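You operate a simulated robot arm through the tools that you are given. There is no shell and no other tool. Be economical: measure what you need, move in short steps, check, and stop when the job is done.

Carry out the task below with a simulated two-armed robot. There is one attempt and no reset: what you move stays moved.

Task
Put one of the insoles from the divided box on the top of the white table. Then put the hand brush on top of the white cards. Then take the yellow block and put it on the near end of the white counter. Then shut the right grey door. Then take the foam scrap from the near end of the white counter and put it on the job card on the top of the white table. Then take the red round brush from the top of the wooden table and leave it on the white checklist. Then put the felt block on the top of the white table away on the top of the wooden table. Then take the foam block from the top of the white table and leave it on the door end of the white table. Do these in the order given. Set down upright: felt block.

It is judged by the outcome, as a careful person would: the job done as asked, and still so three seconds after it is handed in. It fails if anything else is knocked over, pushed out of place, dropped, spilled or broken.

Robot
Two 7-joint arms with two-finger grippers on one trunk, on a base that drives. Base frame: it is fixed to the floor where the robot stands at the start and does not move with it; the origin is under the middle of the robot, x ahead of it, y to its left, z up. Units: mm, degrees, N and s.
The left shoulder is at the start at [60, 123, 970], the right one opposite. With the tool pointing down near the work surface each hand reaches from about 260 to 540 mm from the robot's upright axis, wherever it stands, measured 20 degrees to its own side. Places, roughly: checklist [-2000, 500, 750]; door end of the white table [-1800, -1200, 800]; felt block (6x4x4 cm) [-1700, -1200, 800]; foam block (13x7x5 cm) [-1200, -1100, 800]; foam scrap (8x3x2 cm) [-500, 900, 900]; hand brush (13x5x6 cm) [300, 800, 900]; insoles [500, -250, 500]; job card [-1250, -1250, 750]; near end of the white counter [-500, 1000, 900]; right grey door [0, 600, 400]; round brush [-2250, 500, 1000]; top of the white table [-1300, -1200, 800]; top of the wooden table [-1500, 800, 900]; white cards (15x12x14 cm) [-400, 800, 900]; yellow block (11x4x3 cm) [200, 800, 900]. Payload 1.47 kg a hand.
The tool frame of a hand sits at the grasp point between the pads (the TCP): z along the fingers, y along the line on which they close. The tips reach 16 mm beyond it. The gripper opens to 87 mm. The gripper's body begins 55 mm behind the TCP.
Orientation is told as [roll, pitch, yaw] about the base's x, y, z axes, in that order, counted from this pose: with the fingers straight down and closing along the base's y, the tool's x points along the base's -x, its y along +y and its z along -z.

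Tools
- The arms move only by the tool nudge_tool. It takes "left_motion", "right_motion" or both (then of equal length, played together; a hand with none holds still); each is one flat list of numbers, 7 for each row, row after row: the shift along the base's x, y, z in mm, then the turn, a rotation vector about the base's x, y, z in degrees, then the closure, from 0 (fully open) to 1 (shut). In form: [dx, dy, dz, ax, ay, az, fingers, dx, dy, dz, ax, ay, az, fingers, ...]. A call has 1 to 10 rows; each row is the pose to reach, as a shift and turn from the pose commanded when the call began. A row lasts 0.2 s, in which the tool goes at most 50 mm and 8.6 degrees; a call with a longer step from one row to the next is refused whole, and so is a gripper value outside its range. A pose out of reach is approached as far as the arm can. The call stops where the force on the tool passes 40 N (or 10 N more than at its start, if that is more) or the arm is blocked; 0.2 s more then pass. Each finger travels about 153 mm/s and halts on what it meets, pressing with about 28 N; the grip force reading is that of the motor and also rises with nothing between the fingers. The clock runs only during rows and for 0.2 s after the last one: add rows that repeat a pose to give the fingers time. The reply holds the time, the measured pose of the TCP, the force on the tool along the base axes, the opening and the grip force, in the units named above and with some noise, with the torque about the TCP (base axes, N m) and any sound that the robot's microphone picked up.
- Cameras (640 x 400 px; columns grow to the right, rows downward): "scene" is now at [37.8, 66.4, 1527.9]; the picture's right is [0.86, -0.51, 0.00], its down [-0.39, -0.67, -0.63] and it looks along [0.32, 0.54, -0.78] (base axes); focal length 214 px, centre (320, 200). "left" rides on the left gripper at [73, -12, -90] in its tool frame; the picture's right is [0.16, 0.99, 0.00], its down [-0.72, 0.12, -0.68] and it looks along [-0.67, 0.11, 0.73] (tool axes); focal length 247 px, centre (320, 200). "right" rides on the right gripper at [73, 12, -90] in its tool frame; the picture's right is [-0.16, 0.99, 0.00], its down [-0.72, -0.12, -0.68] and it looks along [-0.67, -0.11, 0.73] (tool axes); focal length 247 px, centre (320, 200). There is no depth. A picture from a camera that has moved, and an enlarged one, comes with that camera's place and axes in the base frame and with its lens. The place of the scene camera against the robot may be out by one fixed shift of up to 18 mm in any direction.
- get_image(camera): a new picture of that camera. No time passes.
- slide_trunk(by): slides the trunk up (or, below 0, down) by that many mm; the arms and the scene camera ride with it, the base frame stays. It gives what a move gives, with no picture.
- steer(legs): drives the robot by 1 to 6 legs, each [ahead, left, turn to the left] in mm, mm and degrees, along the robot's own axes; the way and the turn of a leg run together, so that a leg with both is an arc; at most 1500 mm and 180 degrees a leg. The arms and the cameras ride along, it lands a little off, and it stops where it bumps. It gives what a move gives.
- turn_head(pan, tilt): turns the head with the scene camera to pan (to the left, within 120 degrees either way) and tilt (down, from -29 to 69), counted from straight ahead of the robot. It gives what a move gives.
- inspect(camera, box): a new picture of the part [left, top, right, bottom] of that camera's present view, enlarged. No time passes.
- hand_in(): hands the job in; it is judged then, once.

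Go step by step. Nothing tells you exact positions but the pictures and the camera data: compare them with the known pose of the tool, close in by small moves and look again before you grip or let go. The budget is 217 turns and 228 pictures, counting those below and the enlarged ones. Unless the task says otherwise, let go and move clear before handing in.

The tools are called after ">>>" as a command line: name --argument value ..., lists and objects as JSON in quotes. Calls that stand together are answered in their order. nudge_tool: Moves the arms, as the interface text tells. Its arguments: {"type":"object","properties":{"left_motion":{"type":"array","items":{"type":"number"}},"right_motion":{"type":"array","items":{"type":"number"}}},"required":[]} The other tools are called the same way: slide_trunk (by) slides the trunk up or down; steer (legs) drives the base; turn_head (pan, tilt) turns the head that bears the scene camera; get_image (camera) takes a picture; inspect (camera, box) takes an enlarged picture of a part of a camera's view; hand_in () hands the job in.

At the start:

```text
t: 0.0
left_tool_pos: [440.8, 470.0, 1250.2]
left_tcp_rot: [-0.1, 0.0, 0.0]
left_wrist_force: [0.4, 0.3, 0.4]
left_torque: [-0.03, -0.01, 0.0]
left_finger_gap: 87.0
left_gripper_force: 0.1
right_tool_pos: [458.3, 81.1, 1200.7]
right_tcp_rot: [0.1, 0.0, 0.0]
right_wrist_force: [0.1, 0.2, -0.5]
right_torque: [0.04, 0.0, 0.0]
right_finger_gap: 87.0
right_gripper_force: 0.0
trunk travel left (down, up): [-125.0, 105.0]
robot x, y, heading: [-1.9, 1.8, 0.1]
head pan, tilt: [59.6, 51.2]
```

scene: 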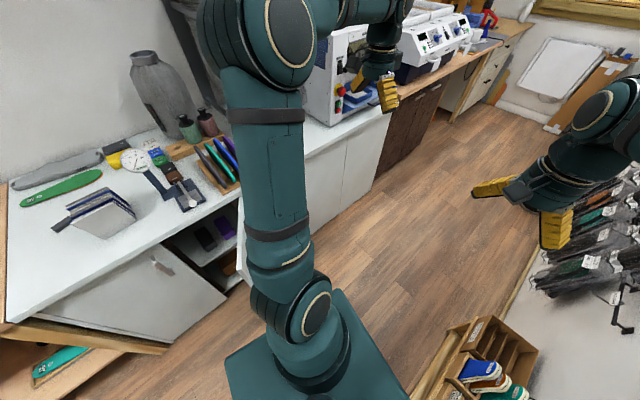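
right: 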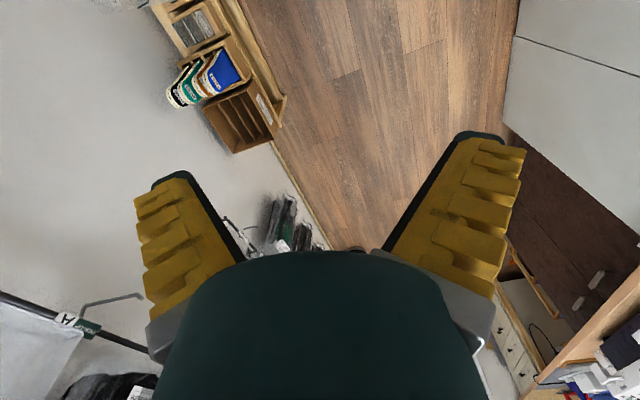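
left: 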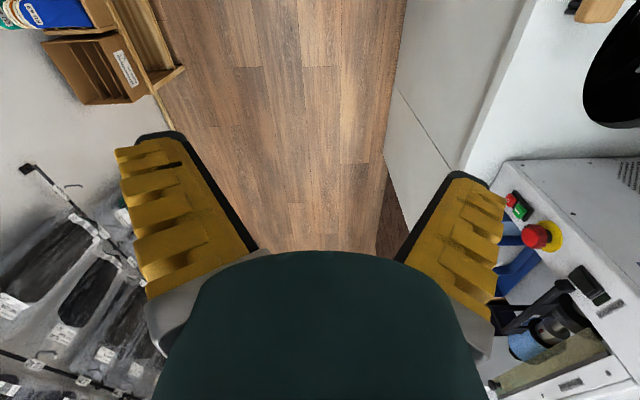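

I see the counter on the left, with cards, brushes and door, and the divided box ahead right. I'll look around with the head before moving.

>>> turn_head --pan -30 --tilt 60

>>> get_image --camera "scene"

>>> turn_head --pan 110 --tilt 35

>>> get_image --camera "scene"

>>> turn_head --pan -120 --tilt 30

>>> get_image --camera "scene"

```text
t: 1.6
left_tool_pos: [439.5, 468.8, 1251.1]
left_tcp_rot: [-0.1, 0.0, 0.0]
left_wrist_force: [-0.6, -1.5, -0.4]
left_torque: [-0.02, -0.02, 0.02]
left_finger_gap: 86.8
left_gripper_force: 0.1
right_tool_pos: [457.3, 81.1, 1200.8]
right_tcp_rot: [0.0, -0.1, 0.0]
right_wrist_force: [-0.4, -0.8, -0.2]
right_torque: [0.0, 0.0, 0.01]
right_finger_gap: 86.7
right_gripper_force: 0.0
trunk travel left (down, up): [-125.0, 105.0]
robot x, y, heading: [0.5, 4.4, -0.3]
head pan, tilt: [-30.0, 60.0]
```

```text
224 pictures are left
camera scene: at [57.1, -32.4, 1516.9], right [-0.5, -0.87, 0.0], down [-0.75, 0.43, -0.5], along [0.43, -0.25, -0.87], focal length 214 px, centre (320, 200)
```

scene: 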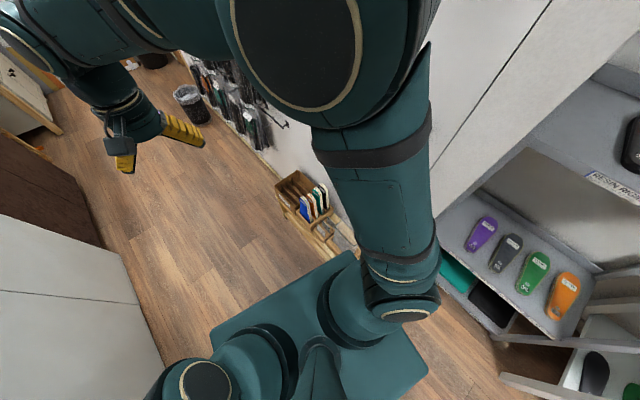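

```text
t: 3.9
left_tool_pos: [440.6, 469.5, 1251.1]
left_tcp_rot: [-0.1, 0.1, 0.0]
left_wrist_force: [-0.3, 0.5, 0.2]
left_torque: [-0.04, 0.02, 0.0]
left_finger_gap: 87.0
left_gripper_force: 0.1
right_tool_pos: [457.0, 79.6, 1200.8]
right_tcp_rot: [0.0, 0.1, 0.0]
right_wrist_force: [0.3, 0.7, 0.1]
right_torque: [-0.04, -0.01, 0.0]
right_finger_gap: 87.2
right_gripper_force: 0.0
trunk travel left (down, up): [-125.0, 105.0]
robot x, y, heading: [-3.7, 2.5, -0.2]
head pan, tilt: [110.0, 35.0]
```

```text
223 pictures are left
camera scene: at [-30.7, 83.7, 1551.2], right [0.94, 0.34, 0.0], down [0.2, -0.54, -0.82], along [-0.28, 0.77, -0.57], focal length 214 px, centre (320, 200)
```

scene: 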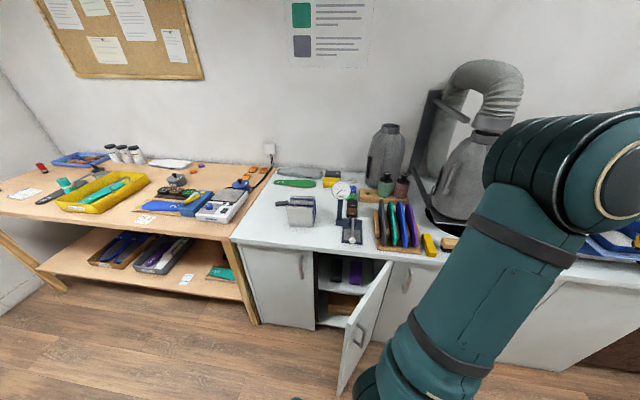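

```text
t: 7.2
left_tool_pos: [440.5, 469.7, 1252.4]
left_tcp_rot: [0.0, 0.1, 0.1]
left_wrist_force: [0.2, 0.2, -0.7]
left_torque: [0.01, 0.0, -0.03]
left_finger_gap: 86.9
left_gripper_force: 0.0
right_tool_pos: [458.3, 81.3, 1200.5]
right_tcp_rot: [0.0, -0.1, 0.0]
right_wrist_force: [-0.8, 1.1, -0.4]
right_torque: [-0.02, -0.02, 0.01]
right_finger_gap: 86.9
right_gripper_force: 0.1
trunk travel left (down, up): [-125.0, 105.0]
robot x, y, heading: [3.1, 4.7, -0.1]
head pan, tilt: [-120.0, 30.0]
```

```text
222 pictures are left
camera scene: at [-45.8, -77.4, 1559.0], right [-0.87, 0.5, 0.0], down [0.25, 0.43, -0.87], along [-0.43, -0.75, -0.5], focal length 214 px, centre (320, 200)
```

scene: 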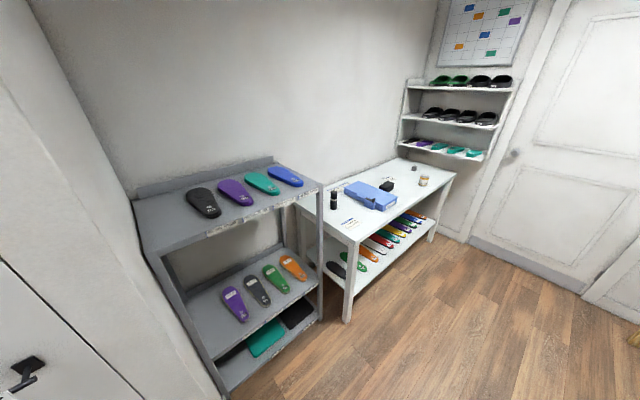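

The white table is behind to the right, the wooden table and counter on the left. Now a close look at the box and other zones.

>>> inspect --camera "scene" --box '[290, 130, 490, 280]'

>>> turn_head --pan -20 --tilt 45

>>> get_image --camera "scene"

>>> inspect --camera "right" --box '[130, 0, 330, 170]'

>>> turn_head --pan 110 --tilt 35

>>> inspect --camera "scene" --box '[220, 150, 460, 300]'

>>> inspect --camera "scene" --box '[0, 130, 280, 290]'

```text
2.67 times, centred on (390, 205) of scene
camera zoom: at [-45.8, -77.4, 1559.0], right [-0.87, 0.5, 0.0], down [0.25, 0.43, -0.87], along [-0.43, -0.75, -0.5], focal length 572 px, centre (133, 187)
```

zoom: 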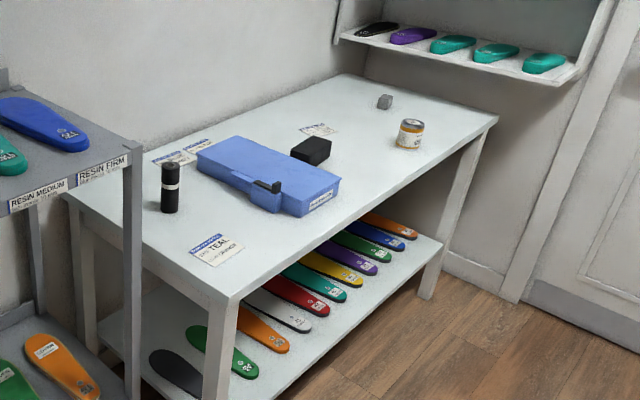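

```text
t: 8.9
left_tool_pos: [439.6, 469.1, 1252.3]
left_tcp_rot: [0.1, 0.0, 0.0]
left_wrist_force: [0.4, 0.2, -0.7]
left_torque: [0.0, 0.03, 0.0]
left_finger_gap: 87.0
left_gripper_force: 0.0
right_tool_pos: [458.5, 81.3, 1200.2]
right_tcp_rot: [-0.1, 0.1, 0.0]
right_wrist_force: [0.2, 0.0, 0.1]
right_torque: [-0.01, 0.0, 0.01]
right_finger_gap: 86.8
right_gripper_force: 0.0
trunk travel left (down, up): [-125.0, 105.0]
robot x, y, heading: [-1.1, -1.1, -0.1]
head pan, tilt: [-20.0, 45.0]
```

```text
220 pictures are left
camera scene: at [75.8, -27.0, 1536.4], right [-0.34, -0.94, 0.0], down [-0.66, 0.24, -0.71], along [0.66, -0.24, -0.71], focal length 214 px, centre (320, 200)
```

scene: 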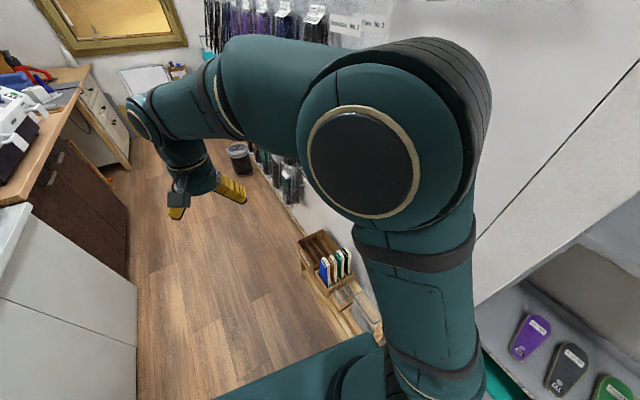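

```text
2.35 times, centred on (230, 85) of right
camera zoom: at [384.1, 93.6, 1291.1], right [0.16, 0.99, 0.0], down [0.72, -0.12, 0.68], along [0.67, -0.11, -0.73], focal length 581 px, centre (532, 471)
```

zoom: 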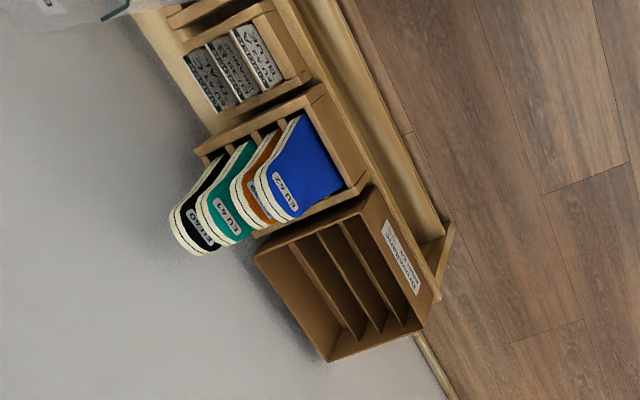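

```text
t: 11.0
left_tool_pos: [441.0, 469.5, 1250.7]
left_tcp_rot: [0.0, 0.0, 0.0]
left_wrist_force: [0.8, 0.5, -0.1]
left_torque: [-0.02, 0.0, -0.03]
left_finger_gap: 86.9
left_gripper_force: 0.1
right_tool_pos: [458.4, 81.3, 1199.9]
right_tcp_rot: [0.0, -0.1, 0.0]
right_wrist_force: [-0.4, -0.4, 0.7]
right_torque: [-0.02, -0.01, -0.03]
right_finger_gap: 87.1
right_gripper_force: 0.1
trunk travel left (down, up): [-125.0, 105.0]
robot x, y, heading: [-0.7, -1.7, 0.1]
head pan, tilt: [110.0, 35.0]
```

```text
2.67 times, centred on (340, 225) of scene
camera zoom: at [-30.7, 83.7, 1551.2], right [0.94, 0.34, 0.0], down [0.2, -0.54, -0.82], along [-0.28, 0.77, -0.57], focal length 572 px, centre (267, 133)
```

zoom: 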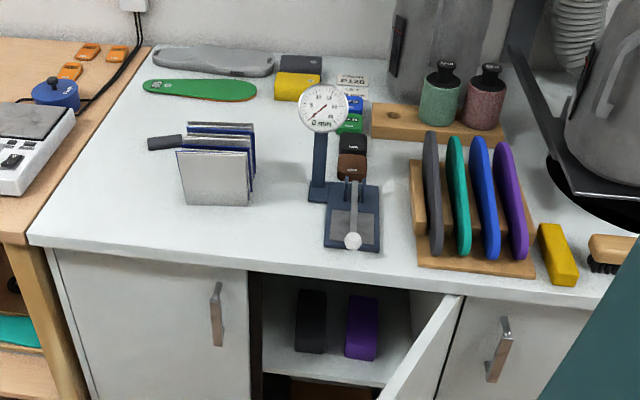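

```text
2.29 times, centred on (140, 210) of scene
camera zoom: at [-30.7, 83.7, 1551.2], right [0.94, 0.34, 0.0], down [0.2, -0.54, -0.82], along [-0.28, 0.77, -0.57], focal length 490 px, centre (731, 177)
```

zoom: 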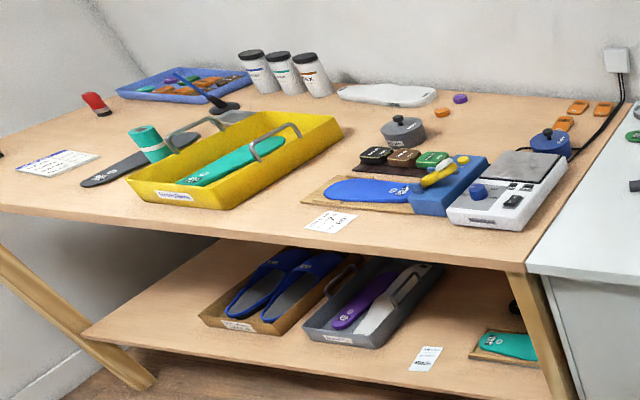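

I need the base's outline versus the shelf holding the box. Looking straight down to the right.

>>> turn_head --pan -5 --tilt 69

>>> get_image --camera "scene"

>>> turn_head --pan -70 --tilt 65

>>> get_image --camera "scene"

```text
t: 13.0
left_tool_pos: [439.9, 468.5, 1251.6]
left_tcp_rot: [0.0, 0.0, 0.0]
left_wrist_force: [-0.6, -0.6, -0.2]
left_torque: [0.02, -0.03, 0.0]
left_finger_gap: 87.2
left_gripper_force: 0.1
right_tool_pos: [457.4, 80.8, 1201.2]
right_tcp_rot: [0.0, 0.0, 0.0]
right_wrist_force: [0.4, 1.3, -0.2]
right_torque: [0.0, 0.02, -0.01]
right_finger_gap: 87.3
right_gripper_force: 0.0
trunk travel left (down, up): [-125.0, 105.0]
robot x, y, heading: [-2.0, -0.1, -0.1]
head pan, tilt: [-5.0, 68.8]
```

```text
216 pictures are left
camera scene: at [55.1, -3.9, 1507.5], right [-0.09, -1.0, 0.0], down [-0.93, 0.08, -0.36], along [0.36, -0.03, -0.93], focal length 214 px, centre (320, 200)
```

scene: 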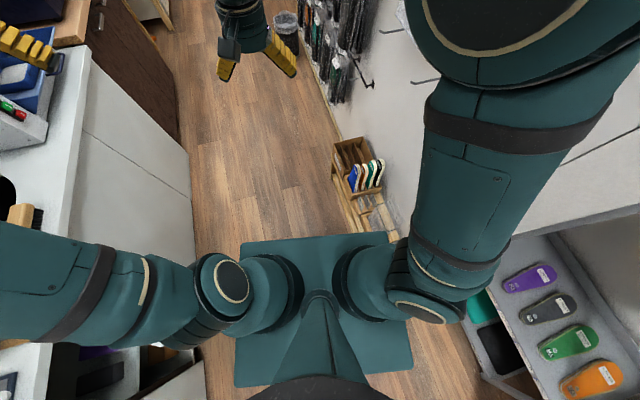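

```text
t: 14.3
left_tool_pos: [441.2, 470.0, 1251.4]
left_tcp_rot: [-0.1, 0.1, 0.0]
left_wrist_force: [-0.3, 0.3, 0.1]
left_torque: [-0.01, -0.01, -0.02]
left_finger_gap: 87.1
left_gripper_force: 0.0
right_tool_pos: [457.3, 81.4, 1200.4]
right_tcp_rot: [-0.1, 0.0, 0.1]
right_wrist_force: [-0.3, -0.4, 0.6]
right_torque: [0.0, -0.04, -0.02]
right_finger_gap: 87.0
right_gripper_force: 0.1
trunk travel left (down, up): [-125.0, 105.0]
robot x, y, heading: [2.1, -0.2, -0.1]
head pan, tilt: [-70.0, 65.0]
```

```text
215 pictures are left
camera scene: at [20.2, -56.1, 1511.3], right [-0.94, -0.34, 0.0], down [-0.31, 0.85, -0.42], along [0.14, -0.4, -0.91], focal length 214 px, centre (320, 200)
```

scene: 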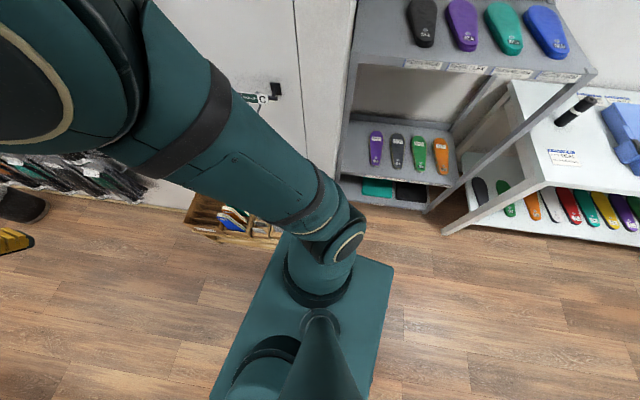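

The room is rotated about 10° to my frame; the counter's open door is near my left and the box shelf ahead right. I'll tuck the hands in before driving.

>>> nudge_tool --left_motion '[-10, -45, 0, 0, 0, 0, 0, -20, -90, 0, 0, 0, 0, 0, -30, -135, 0, 0, 0, 0, 0, -40, -180, 0, 0, 0, 0, 0, -50, -225, 0, 0, 0, 0, 0, -60, -270, 0, 0, 0, 0, 0]' --right_motion '[-10, -25, 0, 0, 0, 0, 0, -20, -50, 0, 0, 0, 0, 0, -30, -75, 0, 0, 0, 0, 0, -40, -100, 0, 0, 0, 0, 0, -50, -125, 0, 0, 0, 0, 0, -60, -150, 0, 0, 0, 0, 0]'

>>> turn_head --pan 50 --tilt 60

>>> get_image --camera "scene"

>>> turn_head --pan -30 --tilt 60

>>> get_image --camera "scene"

```text
t: 15.7
left_tool_pos: [380.5, 197.6, 1250.7]
left_tcp_rot: [0.2, 0.0, 0.1]
left_wrist_force: [-0.8, -0.7, 0.1]
left_torque: [0.02, -0.06, -0.02]
left_finger_gap: 87.0
left_gripper_force: 0.1
right_tool_pos: [394.9, -72.0, 1200.0]
right_tcp_rot: [0.1, -0.1, 0.0]
right_wrist_force: [-0.2, -0.5, 0.2]
right_torque: [0.01, 0.0, 0.01]
right_finger_gap: 86.7
right_gripper_force: 0.1
trunk travel left (down, up): [-125.0, 105.0]
robot x, y, heading: [0.6, 2.1, 0.0]
head pan, tilt: [-70.0, 65.0]
```

```text
t: 17.7
left_tool_pos: [382.1, 199.8, 1250.3]
left_tcp_rot: [0.0, 0.0, 0.0]
left_wrist_force: [-0.2, -0.6, 0.2]
left_torque: [-0.02, 0.02, -0.01]
left_finger_gap: 87.0
left_gripper_force: 0.1
right_tool_pos: [396.0, -71.0, 1200.4]
right_tcp_rot: [0.0, 0.0, 0.0]
right_wrist_force: [0.5, 0.5, 1.1]
right_torque: [-0.01, 0.0, 0.0]
right_finger_gap: 86.7
right_gripper_force: 0.1
trunk travel left (down, up): [-125.0, 105.0]
robot x, y, heading: [1.5, 4.9, -0.4]
head pan, tilt: [50.0, 60.0]
```

```text
214 pictures are left
camera scene: at [42.3, 51.9, 1516.9], right [0.77, -0.64, 0.0], down [-0.56, -0.66, -0.5], along [0.32, 0.38, -0.87], focal length 214 px, centre (320, 200)
```

scene: 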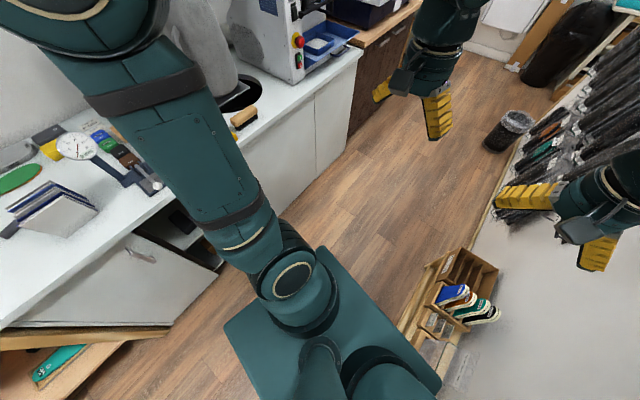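

```text
t: 19.2
left_tool_pos: [380.9, 199.6, 1250.6]
left_tcp_rot: [0.0, -0.1, -0.1]
left_wrist_force: [-0.4, -0.2, -0.2]
left_torque: [0.0, 0.0, -0.02]
left_finger_gap: 86.8
left_gripper_force: 0.0
right_tool_pos: [396.2, -70.8, 1200.5]
right_tcp_rot: [0.0, 0.0, 0.0]
right_wrist_force: [-0.7, 0.4, 0.3]
right_torque: [-0.01, -0.01, 0.0]
right_finger_gap: 87.0
right_gripper_force: 0.1
trunk travel left (down, up): [-125.0, 105.0]
robot x, y, heading: [0.4, -3.4, 0.2]
head pan, tilt: [-30.0, 60.0]
```

```text
213 pictures are left
camera scene: at [57.1, -32.4, 1516.9], right [-0.5, -0.87, 0.0], down [-0.75, 0.43, -0.5], along [0.43, -0.25, -0.87], focal length 214 px, centre (320, 200)
```

scene: 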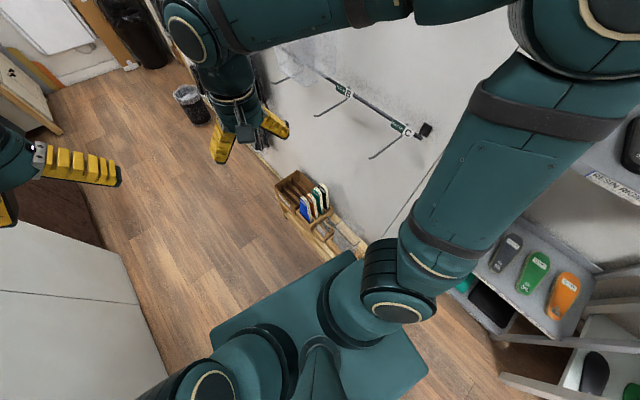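

Elbows are high, so I can drive: align with the room, sidestep a little left, then ahead past the box.

>>> steer --legs '[[0, 0, 10], [0, 80, 0], [400, 0, 0]]'

>>> turn_head --pan -50 --tilt 65

>>> get_image --camera "scene"

```text
t: 23.4
left_tool_pos: [726.0, 410.9, 1251.6]
left_tcp_rot: [0.0, 0.0, 9.8]
left_wrist_force: [0.1, -0.5, -0.5]
left_torque: [0.01, 0.02, 0.03]
left_finger_gap: 86.9
left_gripper_force: 0.1
right_tool_pos: [786.5, 147.4, 1200.0]
right_tcp_rot: [0.0, 0.0, 9.9]
right_wrist_force: [-0.1, 0.4, 1.0]
right_torque: [0.01, -0.03, -0.02]
right_finger_gap: 87.1
right_gripper_force: 0.1
trunk travel left (down, up): [-125.0, 105.0]
robot x, y, heading: [380.8, 148.6, 9.8]
head pan, tilt: [-30.0, 60.0]
```

```text
t: 24.3
left_tool_pos: [725.6, 410.7, 1249.8]
left_tcp_rot: [0.0, 0.0, 9.9]
left_wrist_force: [-0.1, -0.1, -0.3]
left_torque: [0.02, 0.04, -0.01]
left_finger_gap: 87.1
left_gripper_force: 0.0
right_tool_pos: [785.2, 145.5, 1200.5]
right_tcp_rot: [0.0, 0.0, 9.8]
right_wrist_force: [0.1, -0.1, 0.9]
right_torque: [0.0, 0.01, 0.03]
right_finger_gap: 87.0
right_gripper_force: 0.0
trunk travel left (down, up): [-125.0, 105.0]
robot x, y, heading: [382.2, 148.5, 10.0]
head pan, tilt: [-50.0, 65.0]
```

```text
212 pictures are left
camera scene: at [428.8, 112.0, 1511.3], right [-0.64, -0.76, 0.0], down [-0.69, 0.58, -0.42], along [0.32, -0.27, -0.91], focal length 214 px, centre (320, 200)
```

scene: 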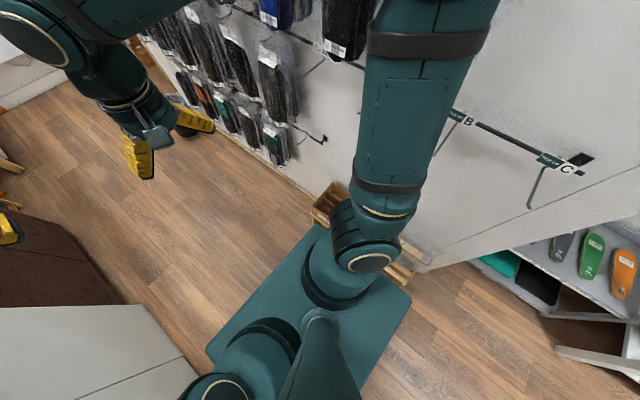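

Clear of the shelf. Continuing ahead, then left, then turning to face the box.

>>> steer --legs '[[260, 0, 0], [0, 120, 0], [0, 0, -90]]'

>>> turn_head --pan -15 --tilt 60

>>> get_image --camera "scene"

>>> get_image --camera "right"

```text
t: 31.2
left_tool_pos: [883.4, -31.4, 1250.8]
left_tcp_rot: [0.0, 0.0, -80.0]
left_wrist_force: [-0.3, -0.5, -0.1]
left_torque: [0.01, 0.02, 0.01]
left_finger_gap: 87.2
left_gripper_force: 0.1
right_tool_pos: [619.1, -92.5, 1200.2]
right_tcp_rot: [0.0, 0.0, -80.1]
right_wrist_force: [0.5, -0.2, 0.6]
right_torque: [0.02, 0.0, 0.0]
right_finger_gap: 87.0
right_gripper_force: 0.1
trunk travel left (down, up): [-125.0, 105.0]
robot x, y, heading: [619.0, 304.9, -79.9]
head pan, tilt: [-50.0, 65.0]
```

```text
t: 32.2
left_tool_pos: [883.5, -32.1, 1250.4]
left_tcp_rot: [0.0, -0.1, -80.0]
left_wrist_force: [0.6, -0.7, 0.0]
left_torque: [-0.06, 0.0, 0.01]
left_finger_gap: 87.3
left_gripper_force: 0.0
right_tool_pos: [620.2, -91.5, 1200.0]
right_tcp_rot: [0.0, -0.1, -80.1]
right_wrist_force: [-0.9, -0.3, 1.0]
right_torque: [0.01, -0.04, 0.02]
right_finger_gap: 87.0
right_gripper_force: 0.1
trunk travel left (down, up): [-125.0, 105.0]
robot x, y, heading: [619.7, 311.4, -80.0]
head pan, tilt: [-15.0, 60.0]
```

```text
211 pictures are left
camera scene: at [606.0, 234.9, 1516.9], right [-1.0, 0.09, 0.0], down [0.08, 0.86, -0.5], along [-0.04, -0.5, -0.87], focal length 214 px, centre (320, 200)
```

scene: 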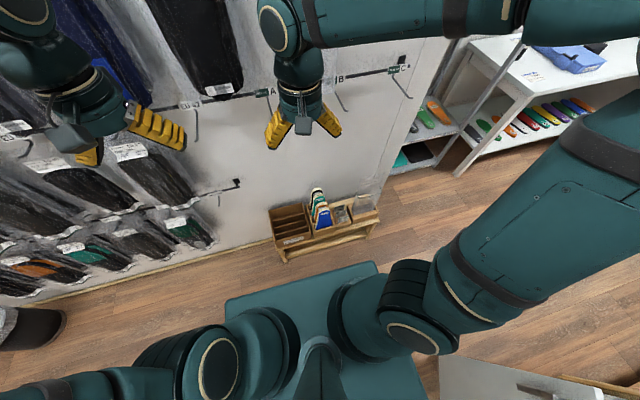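

```text
210 pictures are left
camera right: at [617.7, -16.8, 1291.1], right [1.0, 0.01, 0.0], down [0.01, -0.73, 0.68], along [0.01, -0.68, -0.73], focal length 247 px, centre (320, 200)
```

right: 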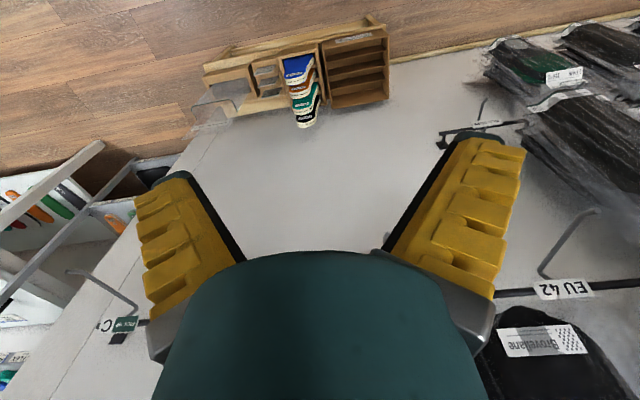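

Blue insole top triangulates near (562, -203, 585). Trunk down, then the right hand descends in free space in front of it.

>>> slide_trunk --by -124

>>> nudge_tool --right_motion '[-6, 0, -45, 0, 0, 0, 0, -12, 0, -90, 0, 0, 0, 0, -18, 0, -135, 0, 0, 0, 0, -24, 0, -180, 0, 0, 0, 0, -30, 0, -225, 0, 0, 0, 0, -36, -5, -270, 0, 0, 0, 0, -45, -15, -315, 0, 0, 0, 0, -52, -40, -350, 0, 0, 0, 0]'

>>> get_image --camera "right"

>>> get_image --camera "scene"

```text
t: 33.8
left_tool_pos: [883.7, -31.5, 1127.5]
left_tcp_rot: [0.0, 0.0, -80.0]
left_wrist_force: [0.0, -0.1, 0.6]
left_torque: [0.02, 0.01, -0.02]
left_finger_gap: 86.8
left_gripper_force: 0.1
right_tool_pos: [620.5, -92.0, 1076.8]
right_tcp_rot: [0.0, 0.0, -80.1]
right_wrist_force: [-0.7, -0.4, 1.1]
right_torque: [0.03, -0.02, 0.0]
right_finger_gap: 86.9
right_gripper_force: 0.0
trunk travel left (down, up): [-1.0, 229.0]
robot x, y, heading: [620.6, 313.7, -80.2]
head pan, tilt: [-15.0, 60.0]
```

```text
t: 35.6
left_tool_pos: [883.4, -32.0, 1126.5]
left_tcp_rot: [-0.1, -0.1, -80.0]
left_wrist_force: [-0.1, 0.1, 0.4]
left_torque: [0.03, -0.01, -0.01]
left_finger_gap: 87.0
left_gripper_force: 0.0
right_tool_pos: [565.3, -133.2, 726.9]
right_tcp_rot: [0.0, 0.0, -80.1]
right_wrist_force: [0.4, -0.2, -0.3]
right_torque: [-0.03, 0.01, 0.03]
right_finger_gap: 86.8
right_gripper_force: 0.0
trunk travel left (down, up): [-1.0, 229.0]
robot x, y, heading: [622.6, 312.6, -79.9]
head pan, tilt: [-15.0, 60.0]
```

```text
209 pictures are left
camera right: at [564.1, -58.2, 818.4], right [1.0, 0.01, 0.0], down [0.01, -0.73, 0.68], along [0.01, -0.68, -0.73], focal length 247 px, centre (320, 200)
```

right: 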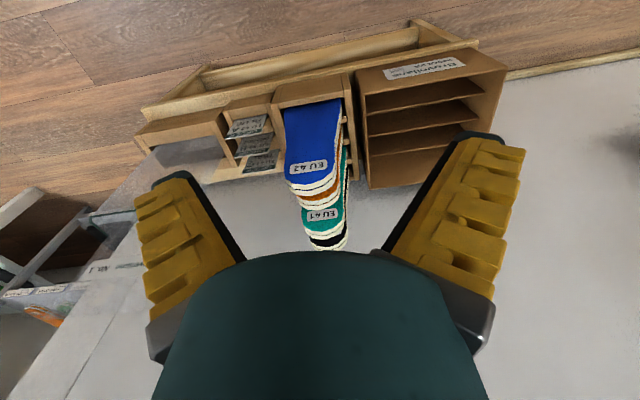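

```text
208 pictures are left
camera scene: at [605.9, 234.1, 1392.8], right [-1.0, 0.09, 0.0], down [0.08, 0.86, -0.5], along [-0.04, -0.5, -0.87], focal length 214 px, centre (320, 200)
```

scene: 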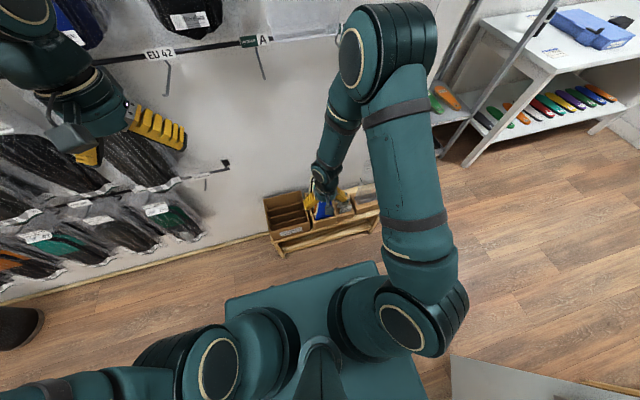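

The blue insole stands in the first slot, its width about 55 mm. Zooming to see spacing and gaps.

>>> inspect --camera "right" --box '[220, 60, 420, 260]'

>>> inspect --camera "scene" --box '[250, 160, 400, 260]'

```text
2.00 times, centred on (320, 160) of right
camera zoom: at [564.1, -58.2, 818.4], right [1.0, 0.01, 0.0], down [0.01, -0.73, 0.68], along [0.01, -0.68, -0.73], focal length 494 px, centre (320, 280)
```

zoom: 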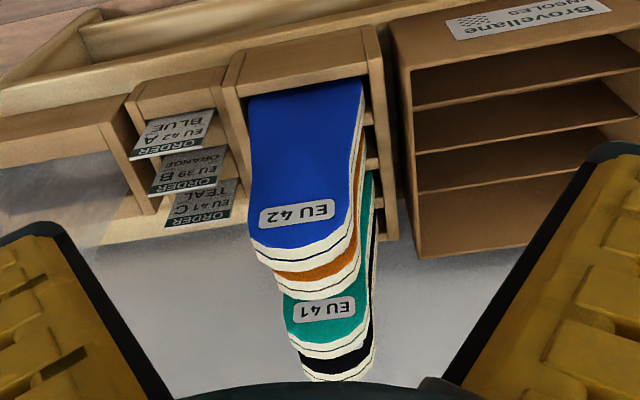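

```text
4.00 times, centred on (325, 210) of scene
camera zoom: at [605.9, 234.1, 1392.8], right [-1.0, 0.09, 0.0], down [0.08, 0.86, -0.5], along [-0.04, -0.5, -0.87], focal length 858 px, centre (300, 160)
```

zoom: 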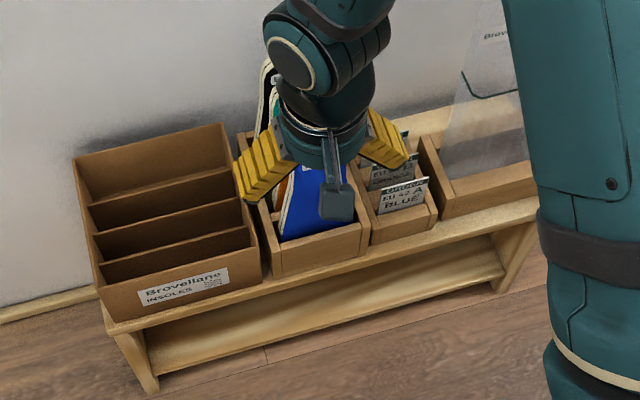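

I'll grip by the insole's width with this orientation. Moving down a little for a parallax measurement.

>>> nudge_tool --right_motion '[-5, 0, -40, 0, 0, 0, 0, -5, 0, -40, 0, 0, 0, 0]'

>>> inspect --camera "right" --box '[220, 60, 420, 260]'

```text
t: 36.2
left_tool_pos: [883.7, -30.7, 1127.4]
left_tcp_rot: [0.1, 0.1, -80.0]
left_wrist_force: [-0.6, -0.5, -1.1]
left_torque: [-0.01, 0.0, -0.03]
left_finger_gap: 87.1
left_gripper_force: 0.1
right_tool_pos: [561.7, -130.9, 687.1]
right_tcp_rot: [0.0, -0.1, -80.1]
right_wrist_force: [-0.8, -0.9, -0.2]
right_torque: [-0.03, 0.02, 0.02]
right_finger_gap: 87.2
right_gripper_force: 0.0
trunk travel left (down, up): [-1.0, 229.0]
robot x, y, heading: [620.4, 308.6, -80.2]
head pan, tilt: [-15.0, 60.0]
```

```text
2.00 times, centred on (320, 160) of right
camera zoom: at [559.0, -56.3, 778.4], right [1.0, 0.02, 0.0], down [0.01, -0.73, 0.68], along [0.01, -0.68, -0.73], focal length 494 px, centre (320, 280)
```

zoom: 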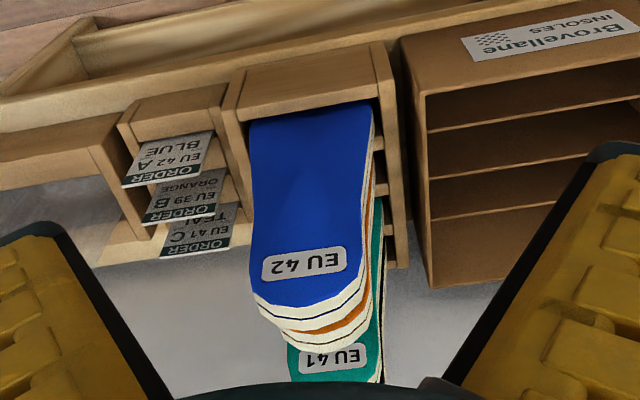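

The label sits near (553, -227, 584), heel top ~603. I'll move over it and check alignment before descending.

>>> nudge_tool --right_motion '[-3, -48, 0, 0, 0, 0, 0, -7, -95, 0, 0, 0, 0, 0, -7, -95, 0, 0, 0, 0, 0]'

>>> get_image --camera "right"

>>> inspect --camera "scene" --box '[250, 160, 400, 260]'

```text
t: 37.0
left_tool_pos: [883.3, -31.5, 1127.2]
left_tcp_rot: [0.0, 0.0, -80.0]
left_wrist_force: [-0.3, -0.4, -0.2]
left_torque: [-0.01, 0.03, 0.04]
left_finger_gap: 87.0
left_gripper_force: 0.0
right_tool_pos: [555.1, -228.0, 683.6]
right_tcp_rot: [0.1, 0.0, -80.0]
right_wrist_force: [-0.7, -0.3, -0.5]
right_torque: [0.02, 0.0, 0.04]
right_finger_gap: 87.1
right_gripper_force: 0.1
trunk travel left (down, up): [-1.0, 229.0]
robot x, y, heading: [618.3, 310.1, -80.3]
head pan, tilt: [-15.0, 60.0]
```

```text
204 pictures are left
camera right: at [552.8, -152.3, 775.4], right [1.0, 0.01, 0.0], down [0.01, -0.73, 0.68], along [0.01, -0.68, -0.73], focal length 247 px, centre (320, 200)
```

right: 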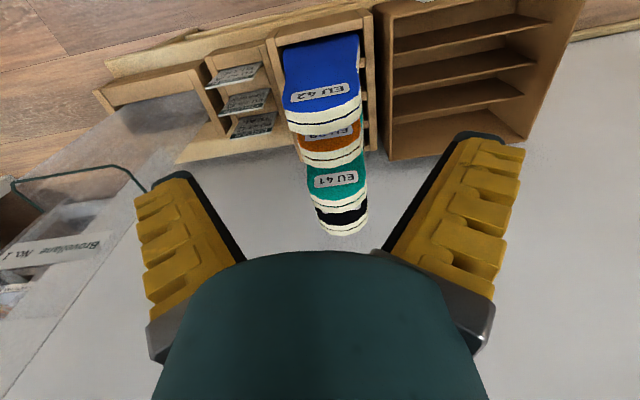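

```text
4.00 times, centred on (325, 210) of scene
camera zoom: at [606.1, 235.1, 1392.9], right [-1.0, 0.09, 0.0], down [0.08, 0.86, -0.5], along [-0.04, -0.5, -0.87], focal length 858 px, centre (300, 160)
```

zoom: 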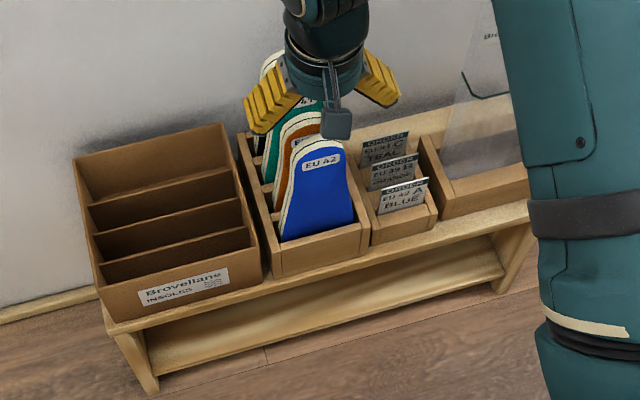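

Alignment looks right: blue insole centred under the fingers, next one ~28 mm behind. Descending and closing.

>>> nudge_tool --right_motion '[0, 1, -40, 0, 0, 0, 0, 1, 2, -80, 0, 0, 0, 0, 1, 2, -115, 0, 0, 0, 0, 1, 2, -115, 0, 0, 0, 0]'

>>> get_image --camera "right"

>>> inspect --camera "scene" --box '[270, 160, 370, 230]'

```text
t: 38.0
left_tool_pos: [883.6, -31.0, 1126.8]
left_tcp_rot: [0.0, 0.0, -80.1]
left_wrist_force: [-0.8, 0.4, -0.8]
left_torque: [-0.02, 0.0, -0.02]
left_finger_gap: 87.1
left_gripper_force: 0.1
right_tool_pos: [556.9, -224.5, 570.0]
right_tcp_rot: [0.0, 0.0, -80.0]
right_wrist_force: [-0.1, 0.1, -0.3]
right_torque: [0.0, 0.01, 0.0]
right_finger_gap: 87.0
right_gripper_force: 0.1
trunk travel left (down, up): [-1.0, 229.0]
robot x, y, heading: [620.0, 309.4, -79.8]
head pan, tilt: [-15.0, 60.0]
```

```text
202 pictures are left
camera right: at [554.5, -149.6, 660.8], right [1.0, 0.01, 0.0], down [0.01, -0.73, 0.68], along [0.01, -0.68, -0.73], focal length 247 px, centre (320, 200)
```

right: 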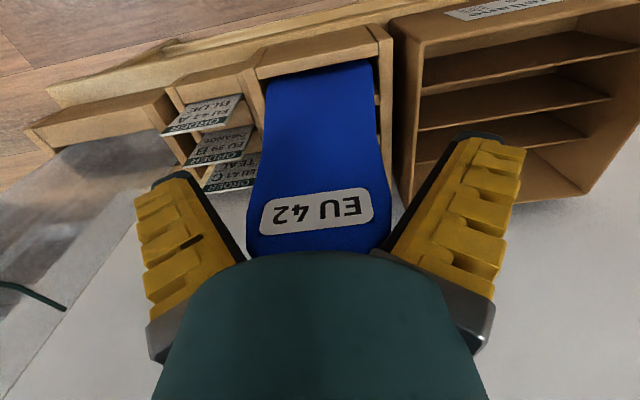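

```text
5.71 times, centred on (320, 195) of scene
camera zoom: at [606.1, 234.9, 1392.9], right [-1.0, 0.09, 0.0], down [0.08, 0.86, -0.5], along [-0.04, -0.5, -0.87], focal length 1226 px, centre (320, 229)
```

zoom: 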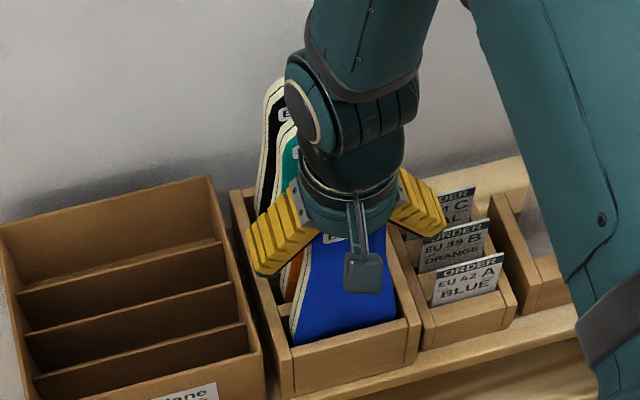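

Insole is centred between the fingers at TCP height. Closing.

>>> nudge_tool --right_motion '[0, 0, 0, 0, 0, 0, 0.2, 0, 0, 0, 0, 0, 0, 0.6, 0, 0, 0, 0, 0, 0, 0.6, 0, 0, 0, 0, 0, 0, 0.6]'

>>> get_image --camera "right"

```text
t: 39.0
left_tool_pos: [883.4, -31.9, 1125.9]
left_tcp_rot: [0.0, -0.1, -79.9]
left_wrist_force: [0.0, -0.7, 0.2]
left_torque: [0.04, 0.02, -0.03]
left_finger_gap: 87.1
left_gripper_force: 0.1
right_tool_pos: [556.1, -224.8, 571.3]
right_tcp_rot: [0.1, 0.0, -80.1]
right_wrist_force: [0.6, 1.7, -0.3]
right_torque: [-0.04, 0.0, 0.02]
right_finger_gap: 63.6
right_gripper_force: 27.7
trunk travel left (down, up): [-1.0, 229.0]
robot x, y, heading: [618.8, 310.0, -80.0]
head pan, tilt: [-15.0, 60.0]
```

```text
200 pictures are left
camera right: at [554.5, -149.7, 661.1], right [1.0, 0.02, 0.0], down [0.01, -0.73, 0.68], along [0.01, -0.68, -0.73], focal length 247 px, centre (320, 200)
```

right: 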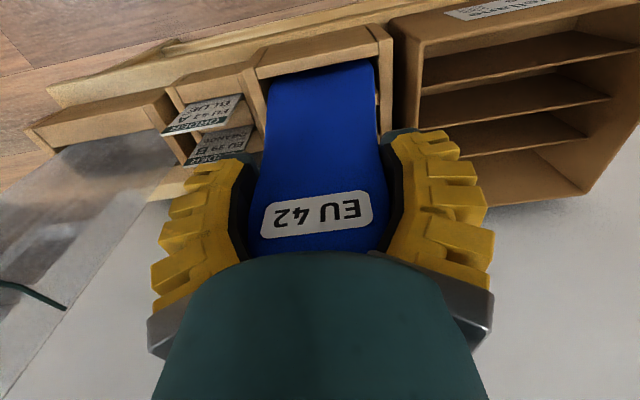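

Gripped at 63.6 mm. Lifting gently, keeping closure commanded.

>>> nudge_tool --right_motion '[0, 0, 15, 0, 0, 0, 0.7, 0, -2, 30, 0, 0, 0, 0.7, 0, -4, 50, 0, 0, 0, 0.7, 0, -5, 70, 0, 0, 0, 0.7]'

>>> get_image --camera "right"

>>> inspect --camera "scene" --box '[270, 160, 370, 230]'

```text
t: 40.0
left_tool_pos: [881.9, -31.9, 1126.4]
left_tcp_rot: [0.0, 0.0, -80.0]
left_wrist_force: [0.4, -0.4, -1.0]
left_torque: [0.01, -0.02, 0.0]
left_finger_gap: 86.9
left_gripper_force: 0.1
right_tool_pos: [556.2, -230.2, 640.4]
right_tcp_rot: [0.0, 0.1, -80.1]
right_wrist_force: [-1.2, 3.1, -1.0]
right_torque: [0.59, 0.22, -0.09]
right_finger_gap: 63.3
right_gripper_force: 27.5
trunk travel left (down, up): [-1.0, 229.0]
robot x, y, heading: [622.0, 310.3, -80.1]
head pan, tilt: [-15.0, 60.0]
```

```text
199 pictures are left
camera right: at [554.1, -155.1, 731.2], right [1.0, 0.01, 0.0], down [0.01, -0.73, 0.68], along [0.01, -0.68, -0.73], focal length 247 px, centre (320, 200)
```

right: 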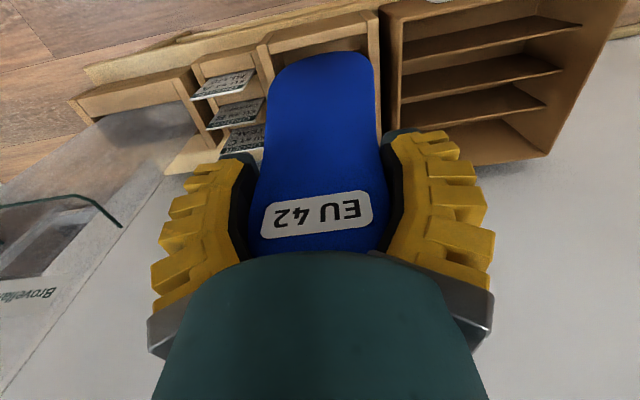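

```text
5.71 times, centred on (320, 195) of scene
camera zoom: at [605.9, 235.1, 1392.9], right [-1.0, 0.09, 0.0], down [0.08, 0.86, -0.5], along [-0.04, -0.5, -0.87], focal length 1226 px, centre (320, 229)
```

zoom: 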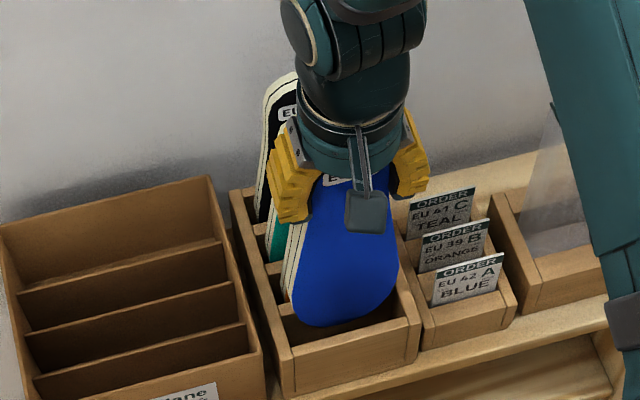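

The insole is coming out, light contact only. Continuing up.

>>> nudge_tool --right_motion '[0, 3, 15, 0, 0, 0, 0.7, 0, 6, 35, 0, 0, 0, 0.7, 0, 8, 65, 0, 0, 0, 0.7, 0, 10, 105, 0, 0, 0, 0.7, 0, 30, 150, 0, 0, 0, 0.7, 0, 70, 170, 0, 0, 0, 0.7, 0, 115, 180, 0, 0, 0, 0.7]'

>>> get_image --camera "right"

>>> get_image --camera "scene"

```text
t: 41.6
left_tool_pos: [883.0, -32.2, 1127.1]
left_tcp_rot: [0.0, -0.2, -80.0]
left_wrist_force: [0.5, 0.6, 0.1]
left_torque: [-0.03, -0.01, -0.02]
left_finger_gap: 86.9
left_gripper_force: 0.0
right_tool_pos: [558.4, -114.5, 820.9]
right_tcp_rot: [0.0, 0.0, -80.0]
right_wrist_force: [0.2, -0.5, 0.1]
right_torque: [-0.01, -0.02, 0.01]
right_finger_gap: 63.0
right_gripper_force: 27.7
trunk travel left (down, up): [-1.0, 229.0]
robot x, y, heading: [623.2, 309.5, -79.9]
head pan, tilt: [-15.0, 60.0]
```

```text
197 pictures are left
camera right: at [555.8, -38.9, 910.9], right [1.0, 0.02, 0.0], down [0.01, -0.73, 0.68], along [0.01, -0.68, -0.73], focal length 247 px, centre (320, 200)
```

right: 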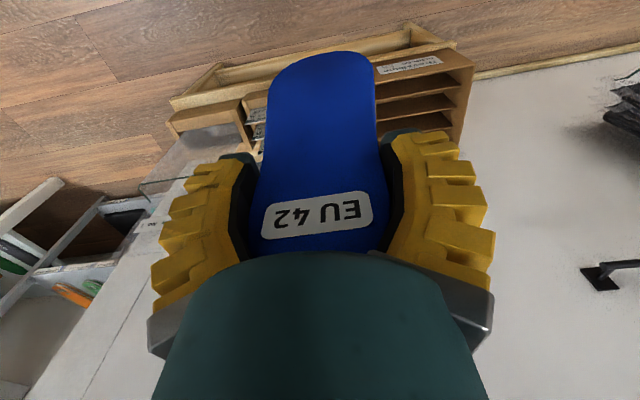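

```text
196 pictures are left
camera scene: at [606.1, 235.6, 1392.9], right [-1.0, 0.09, 0.0], down [0.08, 0.86, -0.5], along [-0.04, -0.5, -0.87], focal length 214 px, centre (320, 200)
```

scene: 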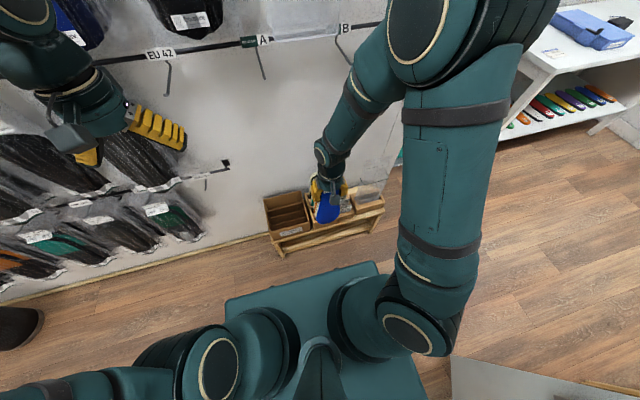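

Insole is held, hanging ~255 mm below the grip. I'll pull the hand in and drive sideways toward the white table.

>>> nudge_tool --right_motion '[0, 35, 10, 0, 0, 0, 0.7, 0, 70, 20, 0, 0, 0, 0.7, 0, 100, 30, 0, 0, 0, 0.7]'

>>> steer --legs '[[60, 0, 0], [0, -900, 0]]'

>>> turn_head --pan -50 --tilt 45

>>> get_image --camera "scene"

```text
t: 42.4
left_tool_pos: [882.4, -31.2, 1127.1]
left_tcp_rot: [0.1, 0.0, -80.0]
left_wrist_force: [0.7, 0.3, -0.3]
left_torque: [-0.01, 0.0, 0.0]
left_finger_gap: 87.3
left_gripper_force: 0.0
right_tool_pos: [562.0, -26.5, 852.8]
right_tcp_rot: [0.0, 0.0, -80.1]
right_wrist_force: [0.2, -0.3, -0.7]
right_torque: [-0.01, -0.04, -0.01]
right_finger_gap: 63.0
right_gripper_force: 28.0
right hand out of reach, approached as far as the arm can: row 3
trunk travel left (down, up): [-1.0, 229.0]
robot x, y, heading: [622.0, 308.7, -80.1]
head pan, tilt: [-15.0, 60.0]
```

```text
t: 51.1
left_tool_pos: [25.9, -243.2, 1126.9]
left_tcp_rot: [0.1, 0.1, -79.8]
left_wrist_force: [-0.5, -0.6, -0.7]
left_torque: [0.0, -0.02, 0.04]
left_finger_gap: 87.2
left_gripper_force: 0.0
right_tool_pos: [-295.9, -242.3, 853.1]
right_tcp_rot: [0.0, 0.1, -79.6]
right_wrist_force: [0.2, 0.8, 0.2]
right_torque: [-0.01, -0.01, 0.03]
right_finger_gap: 62.8
right_gripper_force: 27.7
trunk travel left (down, up): [-1.0, 229.0]
robot x, y, heading: [-243.5, 101.9, -79.4]
head pan, tilt: [-15.0, 60.0]
```

```text
t: 52.1
left_tool_pos: [25.1, -243.1, 1127.1]
left_tcp_rot: [-0.1, 0.0, -79.7]
left_wrist_force: [1.0, -0.4, 0.0]
left_torque: [-0.04, 0.02, 0.01]
left_finger_gap: 87.0
left_gripper_force: 0.1
right_tool_pos: [-295.1, -241.2, 853.2]
right_tcp_rot: [0.0, 0.1, -79.7]
right_wrist_force: [0.0, -0.2, -0.7]
right_torque: [0.0, -0.01, -0.01]
right_finger_gap: 62.7
right_gripper_force: 27.8
trunk travel left (down, up): [-1.0, 229.0]
robot x, y, heading: [-236.6, 98.4, -79.4]
head pan, tilt: [-50.0, 45.0]
```

```text
195 pictures are left
camera scene: at [-299.1, 25.8, 1412.3], right [-0.77, 0.64, 0.0], down [0.45, 0.54, -0.71], along [-0.45, -0.54, -0.71], focal length 214 px, centre (320, 200)
```

scene: 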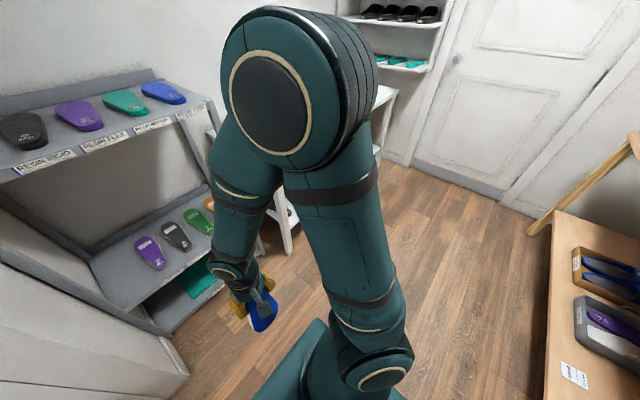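

Passing well. Raising trunk and hand so the insole clears the table, then on.

>>> slide_trunk --by 200

>>> nudge_tool --right_motion '[0, 0, 40, 0, 0, 0, 0.7, 0, 0, 80, 0, 0, 0, 0.7, 0, 0, 120, 0, 0, 0, 0.7, 0, 0, 150, 0, 0, 0, 0.7]'

>>> steer --legs '[[0, -750, -0.6]]'

>>> turn_head --pan -15 --tilt 40

>>> get_image --camera "scene"

```text
t: 54.2
left_tool_pos: [25.7, -243.2, 1326.0]
left_tcp_rot: [0.0, 0.1, -79.8]
left_wrist_force: [-1.2, -0.2, -0.3]
left_torque: [0.0, -0.02, 0.01]
left_finger_gap: 87.1
left_gripper_force: 0.0
right_tool_pos: [-295.8, -241.6, 1053.2]
right_tcp_rot: [0.0, 0.0, -79.7]
right_wrist_force: [0.0, 0.0, -0.8]
right_torque: [-0.04, 0.02, 0.0]
right_finger_gap: 62.7
right_gripper_force: 28.1
trunk travel left (down, up): [-201.0, 29.0]
robot x, y, heading: [-239.1, 96.4, -79.3]
head pan, tilt: [-50.0, 45.0]
```

```text
t: 55.2
left_tool_pos: [26.7, -242.2, 1326.4]
left_tcp_rot: [0.0, 0.0, -79.8]
left_wrist_force: [-0.3, -0.1, 0.2]
left_torque: [0.02, 0.02, -0.02]
left_finger_gap: 86.9
left_gripper_force: 0.1
right_tool_pos: [-295.8, -240.3, 1203.2]
right_tcp_rot: [-0.1, 0.1, -79.9]
right_wrist_force: [-0.4, -0.5, -0.2]
right_torque: [0.01, 0.03, 0.01]
right_finger_gap: 62.4
right_gripper_force: 28.2
trunk travel left (down, up): [-201.0, 29.0]
robot x, y, heading: [-238.0, 96.3, -79.7]
head pan, tilt: [-50.0, 45.0]
```

```text
t: 62.3
left_tool_pos: [-721.7, -375.3, 1326.8]
left_tcp_rot: [0.1, 0.1, -80.2]
left_wrist_force: [-0.5, 0.4, 0.5]
left_torque: [0.02, 0.01, -0.01]
left_finger_gap: 87.0
left_gripper_force: 0.1
right_tool_pos: [-1043.2, -371.8, 1202.9]
right_tcp_rot: [0.1, 0.2, -80.2]
right_wrist_force: [0.8, -0.5, -0.3]
right_torque: [0.02, -0.01, 0.0]
right_finger_gap: 62.5
right_gripper_force: 27.9
trunk travel left (down, up): [-201.0, 29.0]
robot x, y, heading: [-982.9, -35.7, -80.2]
head pan, tilt: [-50.0, 45.0]
```

```text
t: 63.3
left_tool_pos: [-721.3, -377.3, 1326.8]
left_tcp_rot: [0.0, -0.1, -80.1]
left_wrist_force: [-0.4, -0.4, -0.1]
left_torque: [-0.02, -0.02, 0.01]
left_finger_gap: 87.1
left_gripper_force: 0.1
right_tool_pos: [-1043.4, -370.7, 1201.7]
right_tcp_rot: [0.0, 0.1, -80.1]
right_wrist_force: [0.0, 0.0, -0.8]
right_torque: [-0.02, 0.0, -0.01]
right_finger_gap: 62.3
right_gripper_force: 27.8
trunk travel left (down, up): [-201.0, 29.0]
robot x, y, heading: [-982.1, -38.8, -80.2]
head pan, tilt: [-15.0, 40.0]
```

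```text
194 pictures are left
camera scene: at [-999.2, -127.8, 1619.6], right [-1.0, 0.09, 0.0], down [0.06, 0.64, -0.77], along [-0.07, -0.76, -0.64], focal length 214 px, centre (320, 200)
```

scene: 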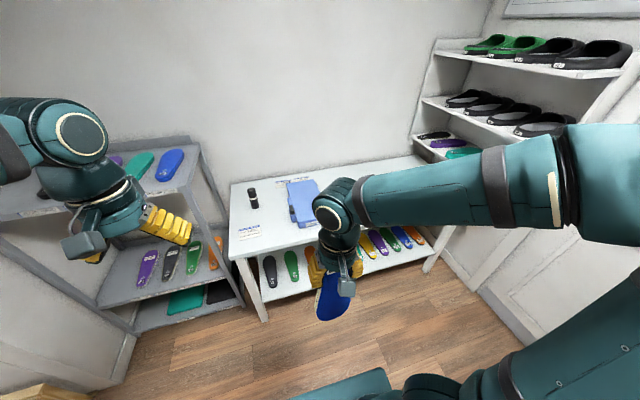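

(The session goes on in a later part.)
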